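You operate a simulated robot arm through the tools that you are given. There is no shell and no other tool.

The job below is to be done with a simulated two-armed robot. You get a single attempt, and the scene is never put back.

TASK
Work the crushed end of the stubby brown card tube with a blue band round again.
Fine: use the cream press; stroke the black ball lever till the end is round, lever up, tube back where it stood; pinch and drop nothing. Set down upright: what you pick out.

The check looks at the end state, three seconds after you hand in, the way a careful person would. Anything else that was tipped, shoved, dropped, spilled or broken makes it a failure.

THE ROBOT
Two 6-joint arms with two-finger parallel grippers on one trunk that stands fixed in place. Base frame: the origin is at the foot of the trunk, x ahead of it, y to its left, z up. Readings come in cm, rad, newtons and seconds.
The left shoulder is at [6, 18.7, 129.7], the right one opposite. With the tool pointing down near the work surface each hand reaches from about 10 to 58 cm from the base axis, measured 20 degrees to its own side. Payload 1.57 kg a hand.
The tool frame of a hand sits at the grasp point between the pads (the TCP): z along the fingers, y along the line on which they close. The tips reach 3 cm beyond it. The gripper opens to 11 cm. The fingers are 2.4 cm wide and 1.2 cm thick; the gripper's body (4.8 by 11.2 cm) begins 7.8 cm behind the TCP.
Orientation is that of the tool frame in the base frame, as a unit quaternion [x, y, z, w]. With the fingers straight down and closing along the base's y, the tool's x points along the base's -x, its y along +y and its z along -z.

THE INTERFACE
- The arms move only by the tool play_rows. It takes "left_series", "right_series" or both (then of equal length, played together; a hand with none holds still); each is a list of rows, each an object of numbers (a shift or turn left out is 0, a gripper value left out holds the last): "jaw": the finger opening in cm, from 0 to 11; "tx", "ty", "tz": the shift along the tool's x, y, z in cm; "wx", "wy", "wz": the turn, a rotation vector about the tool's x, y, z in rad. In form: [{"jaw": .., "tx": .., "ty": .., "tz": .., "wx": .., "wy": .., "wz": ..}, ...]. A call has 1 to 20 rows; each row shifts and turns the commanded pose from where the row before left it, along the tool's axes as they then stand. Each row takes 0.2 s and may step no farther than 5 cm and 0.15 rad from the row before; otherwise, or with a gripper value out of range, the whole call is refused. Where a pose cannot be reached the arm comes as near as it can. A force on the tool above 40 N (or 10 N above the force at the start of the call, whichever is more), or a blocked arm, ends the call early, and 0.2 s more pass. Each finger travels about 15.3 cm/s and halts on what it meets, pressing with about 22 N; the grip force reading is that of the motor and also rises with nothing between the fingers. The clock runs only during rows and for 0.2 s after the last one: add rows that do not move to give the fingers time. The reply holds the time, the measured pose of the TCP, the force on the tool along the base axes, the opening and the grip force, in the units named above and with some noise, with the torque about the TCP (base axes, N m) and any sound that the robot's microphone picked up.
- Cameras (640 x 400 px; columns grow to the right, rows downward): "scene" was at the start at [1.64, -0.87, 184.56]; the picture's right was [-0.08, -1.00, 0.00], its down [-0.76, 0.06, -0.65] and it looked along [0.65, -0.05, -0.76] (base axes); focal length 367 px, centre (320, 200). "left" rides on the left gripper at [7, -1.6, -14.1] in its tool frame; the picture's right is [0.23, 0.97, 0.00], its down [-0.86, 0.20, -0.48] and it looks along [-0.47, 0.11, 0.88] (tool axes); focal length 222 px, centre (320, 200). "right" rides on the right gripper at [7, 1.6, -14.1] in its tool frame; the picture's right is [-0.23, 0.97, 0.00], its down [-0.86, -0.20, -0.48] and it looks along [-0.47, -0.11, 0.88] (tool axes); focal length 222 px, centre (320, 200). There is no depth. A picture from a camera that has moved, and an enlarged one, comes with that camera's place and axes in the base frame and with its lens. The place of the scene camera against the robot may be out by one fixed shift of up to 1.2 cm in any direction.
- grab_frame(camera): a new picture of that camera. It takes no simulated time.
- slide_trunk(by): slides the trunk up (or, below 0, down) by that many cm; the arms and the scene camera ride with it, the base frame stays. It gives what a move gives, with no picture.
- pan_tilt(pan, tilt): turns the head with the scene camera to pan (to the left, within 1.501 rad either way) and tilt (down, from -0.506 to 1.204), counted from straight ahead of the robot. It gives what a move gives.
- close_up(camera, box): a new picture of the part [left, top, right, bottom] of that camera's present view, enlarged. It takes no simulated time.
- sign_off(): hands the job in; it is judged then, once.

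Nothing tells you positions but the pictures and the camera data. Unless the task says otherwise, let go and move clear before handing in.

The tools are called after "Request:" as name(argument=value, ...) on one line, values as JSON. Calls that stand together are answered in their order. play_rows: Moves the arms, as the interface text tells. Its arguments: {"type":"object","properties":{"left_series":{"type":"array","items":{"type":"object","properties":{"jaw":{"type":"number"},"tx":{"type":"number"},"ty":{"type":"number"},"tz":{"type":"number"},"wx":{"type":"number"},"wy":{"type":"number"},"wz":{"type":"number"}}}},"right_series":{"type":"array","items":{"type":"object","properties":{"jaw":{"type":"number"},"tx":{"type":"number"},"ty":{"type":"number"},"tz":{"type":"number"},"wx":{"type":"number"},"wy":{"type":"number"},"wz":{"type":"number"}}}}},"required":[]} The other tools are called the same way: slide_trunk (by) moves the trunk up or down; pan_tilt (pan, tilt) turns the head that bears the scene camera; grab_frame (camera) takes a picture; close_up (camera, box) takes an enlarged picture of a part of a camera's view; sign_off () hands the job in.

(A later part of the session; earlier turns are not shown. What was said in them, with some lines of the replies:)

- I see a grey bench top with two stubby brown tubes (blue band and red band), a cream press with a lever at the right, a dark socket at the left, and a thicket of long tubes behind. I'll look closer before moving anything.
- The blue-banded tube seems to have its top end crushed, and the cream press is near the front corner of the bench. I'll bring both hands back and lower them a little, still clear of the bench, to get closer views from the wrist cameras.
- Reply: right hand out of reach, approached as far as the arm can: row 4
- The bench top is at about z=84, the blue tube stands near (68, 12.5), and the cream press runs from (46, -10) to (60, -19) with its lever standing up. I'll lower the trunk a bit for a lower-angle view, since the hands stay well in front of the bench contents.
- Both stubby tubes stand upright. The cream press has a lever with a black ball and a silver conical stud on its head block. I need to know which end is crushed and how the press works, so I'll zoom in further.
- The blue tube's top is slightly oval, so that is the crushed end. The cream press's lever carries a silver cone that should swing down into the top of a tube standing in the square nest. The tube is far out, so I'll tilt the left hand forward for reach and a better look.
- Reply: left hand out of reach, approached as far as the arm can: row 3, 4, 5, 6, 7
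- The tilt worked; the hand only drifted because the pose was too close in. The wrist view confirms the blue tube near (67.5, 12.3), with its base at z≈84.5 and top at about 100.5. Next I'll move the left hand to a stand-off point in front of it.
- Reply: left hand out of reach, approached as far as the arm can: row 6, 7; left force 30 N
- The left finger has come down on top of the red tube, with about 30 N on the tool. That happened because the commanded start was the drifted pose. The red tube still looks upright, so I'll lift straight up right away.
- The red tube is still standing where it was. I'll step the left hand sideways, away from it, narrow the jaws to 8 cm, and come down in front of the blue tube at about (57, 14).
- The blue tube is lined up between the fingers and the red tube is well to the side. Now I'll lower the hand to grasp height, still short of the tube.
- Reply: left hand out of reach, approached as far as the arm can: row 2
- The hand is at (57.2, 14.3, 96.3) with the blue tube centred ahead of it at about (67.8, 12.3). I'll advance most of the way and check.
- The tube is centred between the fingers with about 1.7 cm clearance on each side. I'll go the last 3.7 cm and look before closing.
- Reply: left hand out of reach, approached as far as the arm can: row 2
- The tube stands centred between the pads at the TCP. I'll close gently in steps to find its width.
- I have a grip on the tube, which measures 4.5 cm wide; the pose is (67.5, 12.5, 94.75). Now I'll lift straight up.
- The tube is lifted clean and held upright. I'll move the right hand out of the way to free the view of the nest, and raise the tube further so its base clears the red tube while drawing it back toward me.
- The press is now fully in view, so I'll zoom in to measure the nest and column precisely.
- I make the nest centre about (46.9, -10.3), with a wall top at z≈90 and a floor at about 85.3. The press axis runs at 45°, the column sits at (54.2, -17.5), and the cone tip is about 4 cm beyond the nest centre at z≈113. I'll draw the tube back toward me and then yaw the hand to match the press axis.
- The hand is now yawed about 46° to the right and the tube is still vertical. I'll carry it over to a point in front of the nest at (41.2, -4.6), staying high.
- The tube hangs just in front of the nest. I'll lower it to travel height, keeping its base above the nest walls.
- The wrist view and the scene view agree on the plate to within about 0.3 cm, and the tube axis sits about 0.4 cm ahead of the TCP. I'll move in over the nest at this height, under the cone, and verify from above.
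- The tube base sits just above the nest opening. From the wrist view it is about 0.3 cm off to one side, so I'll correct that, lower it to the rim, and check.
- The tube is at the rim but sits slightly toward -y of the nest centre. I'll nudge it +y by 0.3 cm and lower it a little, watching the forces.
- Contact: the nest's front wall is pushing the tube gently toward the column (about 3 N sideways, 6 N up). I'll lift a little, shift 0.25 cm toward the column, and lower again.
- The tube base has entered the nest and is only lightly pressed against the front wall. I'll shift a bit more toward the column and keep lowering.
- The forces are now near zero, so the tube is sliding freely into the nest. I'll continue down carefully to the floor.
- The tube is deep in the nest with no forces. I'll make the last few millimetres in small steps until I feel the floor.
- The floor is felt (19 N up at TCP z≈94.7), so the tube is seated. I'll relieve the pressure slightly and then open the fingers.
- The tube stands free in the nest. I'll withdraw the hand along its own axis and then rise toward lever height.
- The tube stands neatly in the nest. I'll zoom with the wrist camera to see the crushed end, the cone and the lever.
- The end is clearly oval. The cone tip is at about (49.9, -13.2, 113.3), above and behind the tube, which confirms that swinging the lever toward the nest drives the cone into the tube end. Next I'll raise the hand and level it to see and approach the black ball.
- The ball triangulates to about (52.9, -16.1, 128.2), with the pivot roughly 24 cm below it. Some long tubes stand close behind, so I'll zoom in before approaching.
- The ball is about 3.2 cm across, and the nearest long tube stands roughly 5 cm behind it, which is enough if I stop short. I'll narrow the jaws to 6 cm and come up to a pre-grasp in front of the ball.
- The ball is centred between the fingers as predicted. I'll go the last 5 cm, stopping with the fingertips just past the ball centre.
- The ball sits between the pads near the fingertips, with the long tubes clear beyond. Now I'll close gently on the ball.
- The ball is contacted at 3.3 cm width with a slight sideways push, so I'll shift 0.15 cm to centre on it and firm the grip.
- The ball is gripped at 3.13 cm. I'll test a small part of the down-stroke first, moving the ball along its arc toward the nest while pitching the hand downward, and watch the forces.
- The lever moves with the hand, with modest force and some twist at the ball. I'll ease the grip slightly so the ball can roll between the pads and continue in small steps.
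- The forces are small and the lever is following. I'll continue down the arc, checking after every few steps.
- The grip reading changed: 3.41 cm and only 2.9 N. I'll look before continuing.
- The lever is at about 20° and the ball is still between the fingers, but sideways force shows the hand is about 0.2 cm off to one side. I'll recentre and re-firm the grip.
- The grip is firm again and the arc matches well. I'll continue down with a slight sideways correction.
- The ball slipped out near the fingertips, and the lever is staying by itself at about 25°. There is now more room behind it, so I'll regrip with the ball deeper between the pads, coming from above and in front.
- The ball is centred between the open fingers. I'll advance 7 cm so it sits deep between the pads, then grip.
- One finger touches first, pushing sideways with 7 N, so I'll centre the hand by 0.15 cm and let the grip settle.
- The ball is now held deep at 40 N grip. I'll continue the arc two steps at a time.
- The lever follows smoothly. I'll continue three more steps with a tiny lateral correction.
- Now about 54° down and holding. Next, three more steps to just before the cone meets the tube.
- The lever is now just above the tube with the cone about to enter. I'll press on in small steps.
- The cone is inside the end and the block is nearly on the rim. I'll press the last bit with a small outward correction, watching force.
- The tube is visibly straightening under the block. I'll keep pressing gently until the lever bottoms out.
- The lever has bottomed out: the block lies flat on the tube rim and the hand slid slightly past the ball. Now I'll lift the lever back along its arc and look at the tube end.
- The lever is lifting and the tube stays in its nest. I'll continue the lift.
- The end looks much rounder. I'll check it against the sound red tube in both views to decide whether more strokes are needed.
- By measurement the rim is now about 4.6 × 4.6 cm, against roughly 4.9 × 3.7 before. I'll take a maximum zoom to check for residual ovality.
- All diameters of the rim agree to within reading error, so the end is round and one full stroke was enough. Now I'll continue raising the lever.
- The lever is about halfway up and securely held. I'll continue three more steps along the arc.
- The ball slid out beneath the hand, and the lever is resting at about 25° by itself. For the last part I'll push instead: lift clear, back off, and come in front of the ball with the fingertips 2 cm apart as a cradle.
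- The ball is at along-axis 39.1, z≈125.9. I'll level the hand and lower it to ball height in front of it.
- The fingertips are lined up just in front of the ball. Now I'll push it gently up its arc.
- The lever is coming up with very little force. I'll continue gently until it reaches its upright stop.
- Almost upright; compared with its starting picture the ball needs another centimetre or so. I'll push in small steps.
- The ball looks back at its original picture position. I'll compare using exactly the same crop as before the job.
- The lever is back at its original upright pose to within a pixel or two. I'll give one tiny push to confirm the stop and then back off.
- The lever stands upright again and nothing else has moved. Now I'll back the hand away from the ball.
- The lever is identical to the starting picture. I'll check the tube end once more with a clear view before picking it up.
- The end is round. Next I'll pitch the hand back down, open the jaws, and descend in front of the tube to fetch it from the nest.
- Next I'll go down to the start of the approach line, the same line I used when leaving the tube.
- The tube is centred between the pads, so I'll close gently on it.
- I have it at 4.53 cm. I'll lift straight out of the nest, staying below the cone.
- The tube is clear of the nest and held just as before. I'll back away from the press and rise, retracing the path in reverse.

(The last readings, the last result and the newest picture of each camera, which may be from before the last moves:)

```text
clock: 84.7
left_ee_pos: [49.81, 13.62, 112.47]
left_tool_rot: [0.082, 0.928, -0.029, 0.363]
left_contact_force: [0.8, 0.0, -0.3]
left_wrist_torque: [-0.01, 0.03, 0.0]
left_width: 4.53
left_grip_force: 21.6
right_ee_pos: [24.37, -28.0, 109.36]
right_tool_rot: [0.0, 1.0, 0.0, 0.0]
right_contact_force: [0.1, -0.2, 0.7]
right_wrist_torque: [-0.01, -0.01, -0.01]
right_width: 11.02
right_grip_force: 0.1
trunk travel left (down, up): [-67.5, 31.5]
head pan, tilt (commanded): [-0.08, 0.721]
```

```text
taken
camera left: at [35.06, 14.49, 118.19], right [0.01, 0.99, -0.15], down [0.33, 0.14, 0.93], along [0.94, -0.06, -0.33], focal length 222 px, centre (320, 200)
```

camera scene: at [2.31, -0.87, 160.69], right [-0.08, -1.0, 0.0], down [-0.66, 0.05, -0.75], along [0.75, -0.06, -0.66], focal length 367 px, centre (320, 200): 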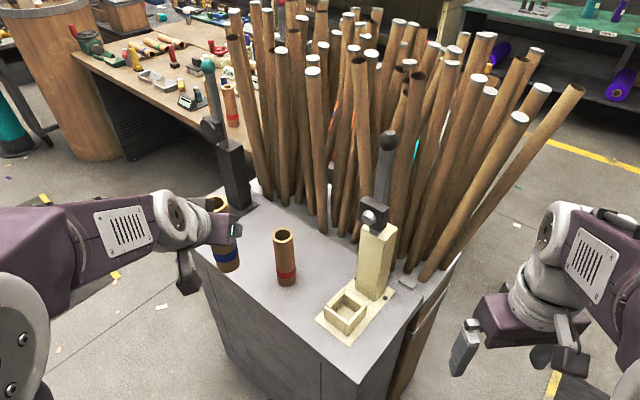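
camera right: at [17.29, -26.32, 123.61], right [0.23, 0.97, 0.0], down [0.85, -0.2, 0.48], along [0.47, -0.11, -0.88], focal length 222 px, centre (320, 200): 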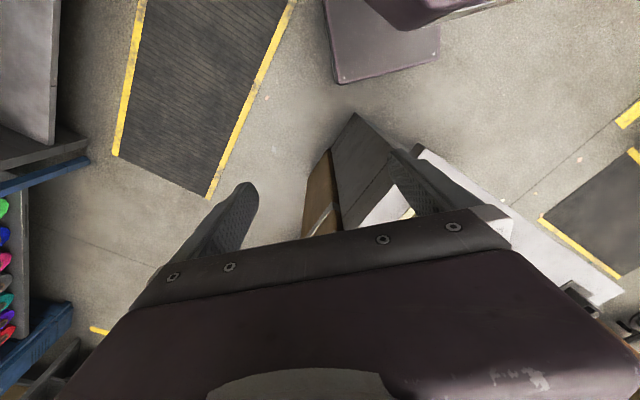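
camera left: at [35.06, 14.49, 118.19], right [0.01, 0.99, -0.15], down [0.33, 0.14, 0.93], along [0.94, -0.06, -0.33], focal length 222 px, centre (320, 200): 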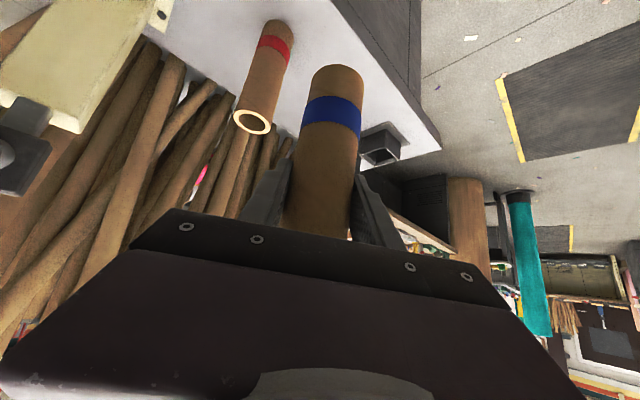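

The tube is back at the turning point. I'll carry it forward over its old spot, staying high.

Request:
play_rows(left_series=[{"tx": -3.245, "ty": 0.492, "tz": 2.997}, {"tx": -3.245, "ty": 0.492, "tz": 2.997}, {"tx": -3.245, "ty": 0.492, "tz": 2.997}, {"tx": -3.245, "ty": 0.492, "tz": 2.997}, {}])

Request:
grab_frame(camera="left")

Request:
grab_frame(camera="scene")

```text
clock: 85.9
left_ee_pos: [67.01, 12.03, 112.54]
left_tool_rot: [0.082, 0.928, -0.03, 0.363]
left_contact_force: [0.2, -0.8, -1.1]
left_wrist_torque: [0.0, -0.02, -0.03]
left_width: 4.54
left_grip_force: 21.9
right_ee_pos: [24.33, -27.98, 109.35]
right_tool_rot: [0.001, 1.0, -0.001, 0.0]
right_contact_force: [1.4, -0.1, 0.3]
right_wrist_torque: [0.0, -0.05, 0.03]
right_width: 10.99
right_grip_force: 0.1
trunk travel left (down, up): [-67.5, 31.5]
head pan, tilt (commanded): [-0.08, 0.721]
```

```text
taken
camera left: at [52.23, 13.06, 118.36], right [0.01, 0.99, -0.15], down [0.33, 0.14, 0.93], along [0.94, -0.06, -0.33], focal length 222 px, centre (320, 200)
```

left: 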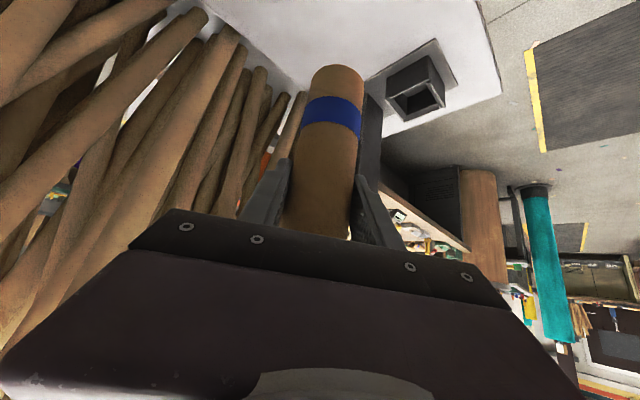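

```text
taken
camera scene: at [2.16, -0.9, 160.69], right [-0.08, -1.0, 0.0], down [-0.66, 0.05, -0.75], along [0.75, -0.06, -0.66], focal length 367 px, centre (320, 200)
```

scene: 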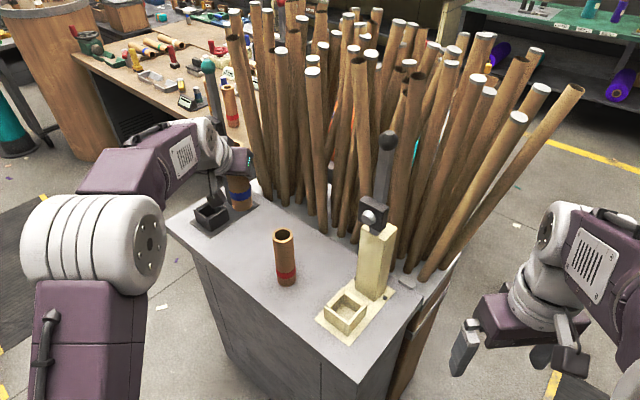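

Request:
play_rows(left_series=[{"tx": 2.295, "ty": 0.119, "tz": 2.65}, {"tx": 2.295, "ty": 0.119, "tz": 2.65}, {"tx": 2.295, "ty": 0.119, "tz": 2.65}, {"tx": 2.295, "ty": 0.119, "tz": 2.65}, {}])

Request:
grab_frame(camera="left")

Request:
close_up(camera="scene", box=[190, 180, 310, 300])

```text
clock: 87.1
left_ee_pos: [67.75, 12.68, 98.63]
left_tool_rot: [0.083, 0.928, -0.031, 0.362]
left_contact_force: [-0.8, 0.1, 0.0]
left_wrist_torque: [0.02, 0.04, 0.01]
left_width: 4.53
left_grip_force: 22.0
right_ee_pos: [24.45, -28.0, 109.31]
right_tool_rot: [0.0, 1.0, -0.001, 0.0]
right_contact_force: [-0.6, -0.3, -0.3]
right_wrist_torque: [0.0, -0.03, -0.01]
right_width: 11.0
right_grip_force: 0.1
trunk travel left (down, up): [-67.5, 31.5]
head pan, tilt (commanded): [-0.08, 0.721]
```

```text
taken
camera left: at [52.99, 13.61, 104.35], right [0.01, 0.99, -0.15], down [0.33, 0.14, 0.93], along [0.94, -0.06, -0.33], focal length 222 px, centre (320, 200)
```

left: 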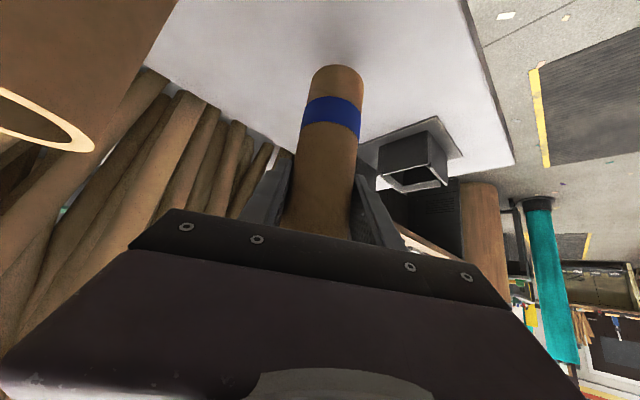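

```text
3.33 times, centred on (250, 240) of scene
camera zoom: at [2.23, -0.92, 160.69], right [-0.08, -1.0, 0.0], down [-0.66, 0.05, -0.75], along [0.75, -0.06, -0.66], focal length 1223 px, centre (553, 67)
```

zoom: 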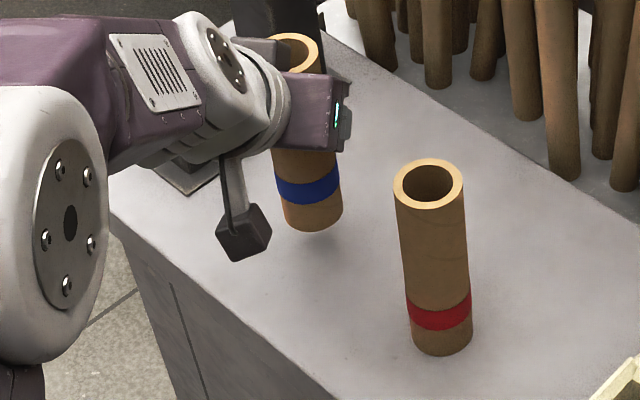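

Nearly down over the old spot. I'll trim the position slightly and lower to just above the bench.

Request:
play_rows(left_series=[{"tx": 1.18, "ty": -0.115, "tz": 1.157}, {"tx": 1.18, "ty": -0.115, "tz": 1.157}, {}])

Request:
close_up(camera="scene", box=[180, 180, 320, 300])

```text
clock: 87.9
left_ee_pos: [67.69, 12.57, 95.3]
left_tool_rot: [0.083, 0.927, -0.031, 0.364]
left_contact_force: [-1.0, 0.0, -0.6]
left_wrist_torque: [0.0, 0.04, 0.02]
left_width: 4.53
left_grip_force: 22.1
right_ee_pos: [24.52, -28.03, 109.27]
right_tool_rot: [-0.001, 1.0, -0.001, 0.0]
right_contact_force: [0.5, -0.4, 0.5]
right_wrist_torque: [0.01, 0.01, 0.0]
right_width: 11.02
right_grip_force: 0.1
trunk travel left (down, up): [-67.5, 31.5]
head pan, tilt (commanded): [-0.08, 0.721]
```

```text
3.33 times, centred on (250, 240) of scene
camera zoom: at [2.29, -0.91, 160.69], right [-0.08, -1.0, 0.0], down [-0.66, 0.05, -0.75], along [0.75, -0.06, -0.66], focal length 1223 px, centre (553, 67)
```

zoom: 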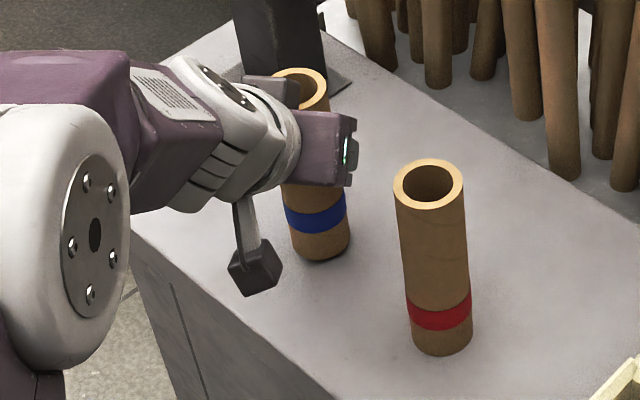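

Request:
play_rows(left_series=[{"tx": 0.136, "tz": 0.147}, {"tx": 0.136, "tz": 0.147}, {}])

```text
clock: 88.7
left_ee_pos: [67.74, 12.75, 94.82]
left_tool_rot: [0.083, 0.928, -0.03, 0.362]
left_contact_force: [-0.1, 0.2, -1.5]
left_wrist_torque: [-0.01, -0.01, -0.02]
left_width: 4.53
left_grip_force: 21.6
right_ee_pos: [24.43, -27.99, 109.5]
right_tool_rot: [0.0, 1.0, 0.001, 0.0]
right_contact_force: [-0.2, -0.3, -0.2]
right_wrist_torque: [0.03, -0.03, -0.02]
right_width: 11.03
right_grip_force: 0.1
trunk travel left (down, up): [-67.5, 31.5]
head pan, tilt (commanded): [-0.08, 0.721]
```

Request:
play_rows(left_series=[{"tx": 0.093, "ty": -0.144, "tz": -0.087}, {"tx": 0.102, "tz": 0.11}, {}])

Request:
close_up(camera="scene", box=[180, 180, 320, 300])

```text
clock: 89.5
left_ee_pos: [67.73, 12.47, 94.92]
left_tool_rot: [0.082, 0.927, -0.03, 0.364]
left_contact_force: [0.6, 1.6, 5.3]
left_wrist_torque: [0.04, -0.06, 0.01]
left_width: 4.51
left_grip_force: 22.0
right_ee_pos: [24.25, -27.99, 109.41]
right_tool_rot: [0.0, 1.0, 0.0, 0.0]
right_contact_force: [0.2, 0.1, 0.5]
right_wrist_torque: [0.02, 0.0, 0.01]
right_width: 11.0
right_grip_force: 0.1
trunk travel left (down, up): [-67.5, 31.5]
head pan, tilt (commanded): [-0.08, 0.721]
```

```text
3.33 times, centred on (250, 240) of scene
camera zoom: at [2.21, -0.89, 160.7], right [-0.08, -1.0, 0.0], down [-0.66, 0.05, -0.75], along [0.75, -0.06, -0.66], focal length 1223 px, centre (553, 67)
```

zoom: 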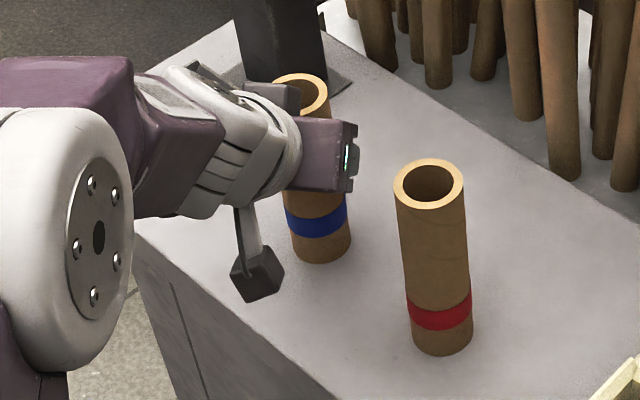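

The tube touches down on its old spot with 5 N, within about 2 mm of where it stood. I'll open the fingers gently.

Request:
play_rows(left_series=[{"tx": -0.034, "tz": -0.037}, {"jaw": 4.7}, {"jaw": 5.0}, {"jaw": 5.6}, {"jaw": 6.6}, {"jaw": 8.0}, {}])

Request:
grab_frame(camera="left")

Request:
close_up(camera="scene", box=[180, 180, 320, 300])

```text
clock: 91.1
left_ee_pos: [67.66, 12.58, 94.72]
left_tool_rot: [0.083, 0.928, -0.03, 0.362]
left_contact_force: [-0.2, 0.2, 0.1]
left_wrist_torque: [-0.01, -0.01, 0.0]
left_width: 7.98
left_grip_force: 0.1
right_ee_pos: [24.43, -27.96, 109.3]
right_tool_rot: [0.0, 1.0, 0.0, 0.0]
right_contact_force: [0.1, -0.2, 0.1]
right_wrist_torque: [-0.01, 0.0, 0.0]
right_width: 11.0
right_grip_force: 0.0
trunk travel left (down, up): [-67.5, 31.5]
head pan, tilt (commanded): [-0.08, 0.721]
```

```text
taken
camera left: at [52.92, 13.43, 100.47], right [0.01, 0.99, -0.15], down [0.33, 0.14, 0.93], along [0.94, -0.06, -0.33], focal length 222 px, centre (320, 200)
```

left: 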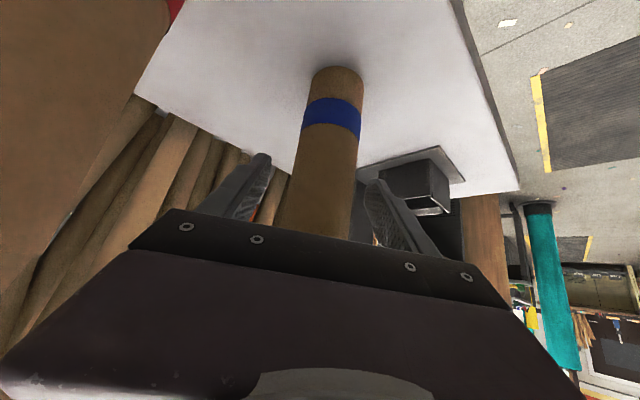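

```text
3.33 times, centred on (250, 240) of scene
camera zoom: at [2.3, -0.91, 160.69], right [-0.08, -1.0, 0.0], down [-0.66, 0.05, -0.75], along [0.75, -0.06, -0.66], focal length 1223 px, centre (553, 67)
```

zoom: 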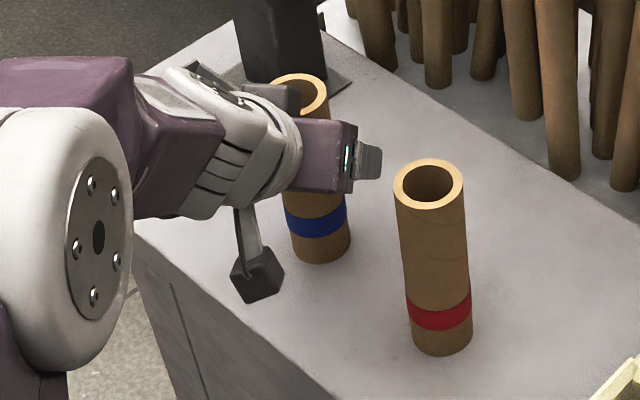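

The tube stands upright by itself. I'll withdraw along the finger axis, then up and back to clear the bench.

Request:
play_rows(left_series=[{"tz": -1.5}, {"tz": -2.5}, {"tz": -3.5}, {"tz": -3.5}, {"tx": -2.715, "tz": -2.943}, {"tx": -2.715, "tz": -2.943}, {"tx": 3.21, "ty": -0.49, "tz": -2.99}, {"tx": 3.21, "ty": -0.49, "tz": -2.99}, {"tx": 3.21, "ty": -0.49, "tz": -2.99}, {}])

Request:
grab_frame(camera="scene")

Request:
close_up(camera="scene", box=[180, 180, 320, 300])

Request:
close_up(camera="scene", box=[232, 195, 264, 215])

Request:
grab_frame(camera="left")

```text
clock: 93.3
left_ee_pos: [47.29, 14.51, 110.83]
left_tool_rot: [0.083, 0.928, -0.03, 0.361]
left_contact_force: [-0.3, -0.6, 0.5]
left_wrist_torque: [-0.03, -0.01, 0.02]
left_width: 8.02
left_grip_force: 0.0
right_ee_pos: [24.44, -28.05, 109.43]
right_tool_rot: [0.0, 1.0, 0.0, 0.0]
right_contact_force: [-0.2, -0.1, 0.8]
right_wrist_torque: [0.0, 0.0, 0.01]
right_width: 10.99
right_grip_force: 0.0
trunk travel left (down, up): [-67.5, 31.5]
head pan, tilt (commanded): [-0.08, 0.721]
```

```text
taken
camera scene: at [2.41, -0.91, 160.69], right [-0.08, -1.0, 0.0], down [-0.66, 0.05, -0.75], along [0.75, -0.06, -0.66], focal length 367 px, centre (320, 200)
```

scene: 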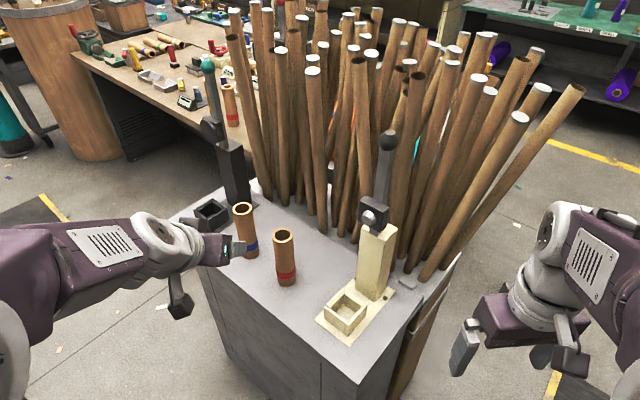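

```text
3.33 times, centred on (250, 240) of scene
camera zoom: at [2.41, -0.91, 160.69], right [-0.08, -1.0, 0.0], down [-0.66, 0.05, -0.75], along [0.75, -0.06, -0.66], focal length 1223 px, centre (553, 67)
```

zoom: 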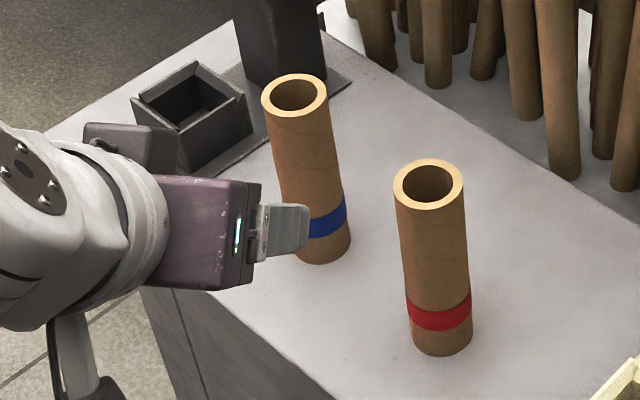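

```text
16.00 times, centred on (248, 205) of scene
camera zoom: at [2.41, -0.91, 160.69], right [-0.08, -1.0, 0.0], down [-0.66, 0.05, -0.75], along [0.75, -0.06, -0.66], focal length 5871 px, centre (1472, 120)
```

zoom: 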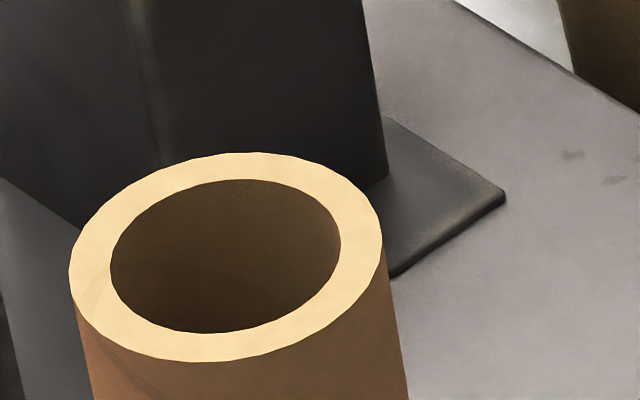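

```text
taken
camera left: at [32.55, 15.44, 116.61], right [0.01, 0.99, -0.15], down [0.33, 0.14, 0.93], along [0.94, -0.06, -0.33], focal length 222 px, centre (320, 200)
```

left: 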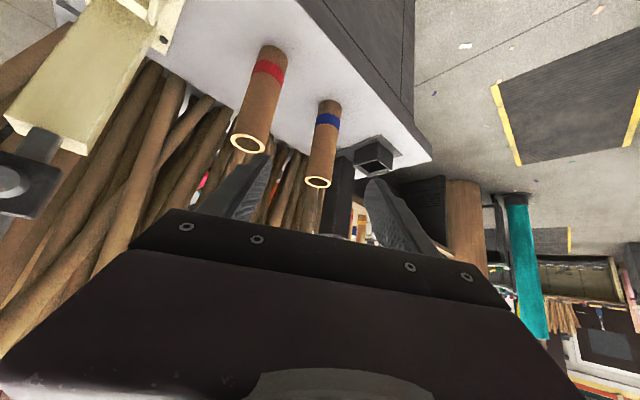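

The blue tube stands upright at its old spot, its rim measuring 4.67 × 4.67 cm, which is round. The red tube and the rest are untouched. I'll pull the hand a bit further back and take a final look at the press.

Request:
play_rows(left_series=[{"tx": 2.9, "ty": -0.45, "tz": -2.7}, {"tx": 2.2, "ty": -0.34, "tz": -2.05}, {}])

Request:
grab_frame(camera="scene")

Request:
close_up(camera="scene", box=[300, 110, 440, 350])

Request:
close_up(camera="scene", box=[180, 180, 320, 300])

```text
clock: 94.1
left_ee_pos: [40.2, 14.87, 110.75]
left_tool_rot: [0.082, 0.928, -0.03, 0.362]
left_contact_force: [-0.4, -0.1, -0.3]
left_wrist_torque: [0.04, 0.02, 0.02]
left_width: 8.01
left_grip_force: 0.1
right_ee_pos: [24.39, -27.93, 109.36]
right_tool_rot: [0.0, 1.0, 0.0, -0.001]
right_contact_force: [0.6, -0.6, -0.1]
right_wrist_torque: [0.0, -0.02, 0.01]
right_width: 11.0
right_grip_force: 0.1
trunk travel left (down, up): [-67.5, 31.5]
head pan, tilt (commanded): [-0.08, 0.721]
```

```text
taken
camera scene: at [2.42, -0.91, 160.69], right [-0.08, -1.0, 0.0], down [-0.66, 0.05, -0.75], along [0.75, -0.06, -0.66], focal length 367 px, centre (320, 200)
```

scene: 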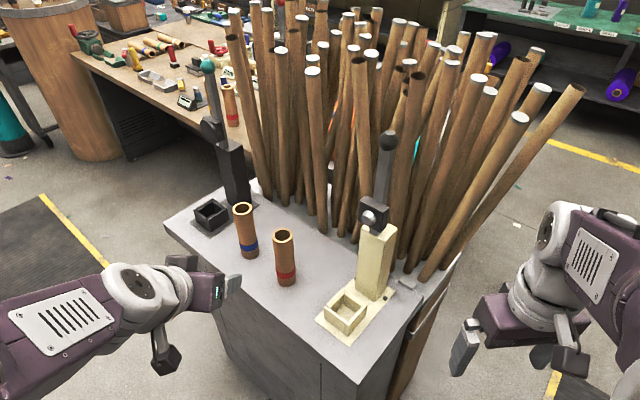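

```text
1.67 times, centred on (370, 230) of scene
camera zoom: at [2.42, -0.91, 160.69], right [-0.08, -1.0, 0.0], down [-0.66, 0.05, -0.75], along [0.75, -0.06, -0.66], focal length 612 px, centre (237, 150)
```

zoom: 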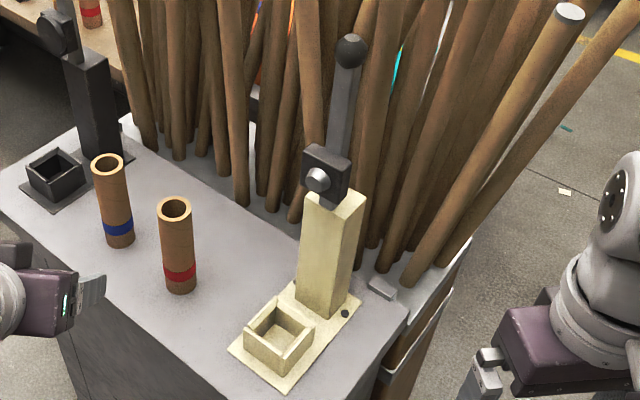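

```text
3.33 times, centred on (250, 240) of scene
camera zoom: at [2.42, -0.91, 160.69], right [-0.08, -1.0, 0.0], down [-0.66, 0.05, -0.75], along [0.75, -0.06, -0.66], focal length 1223 px, centre (553, 67)
```

zoom: 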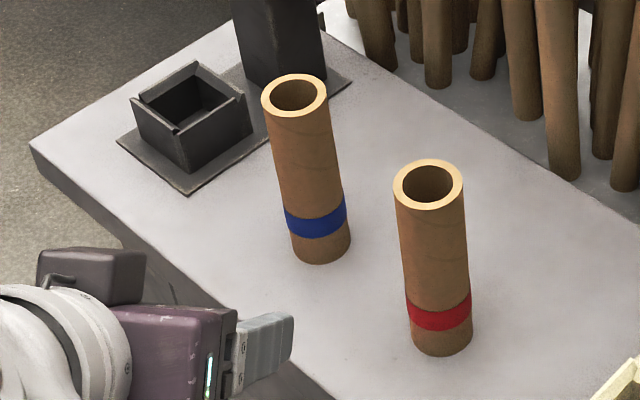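

The blue-banded tube is back on its spot, within about 3 mm, standing upright with a round end. The lever is up, the nest is empty, the red tube has not moved, and both hands are clear. I'm handing the job in.

Request:
sign_off()

```text
The job is handed in.
```

The crushed end of the blue-banded tube is round again, and the job is handed in. The tube stands upright within about 3 mm of where it was. No verdict came back when I handed in.

- **End:** one full stroke of the cream press did it. The rim now measures about 4.67 by 4.67 cm in the pictures; before pressing it was roughly 4.9 by 3.7 cm.
- **Lever:** it is up again and matches the starting pictures.
- **Red-banded tube:** early on, the left hand came down on top of it with about 30 N. It did not tip or shift in the pictures. I only judged its position and uprightness, so I can't rule out a slight mark on its rim.
- **Ball grip:** the black ball slipped out of the fingers twice during the stroke. The lever held its place each time and nothing was hit.

Nothing was dropped, and both hands are clear of the bench items.
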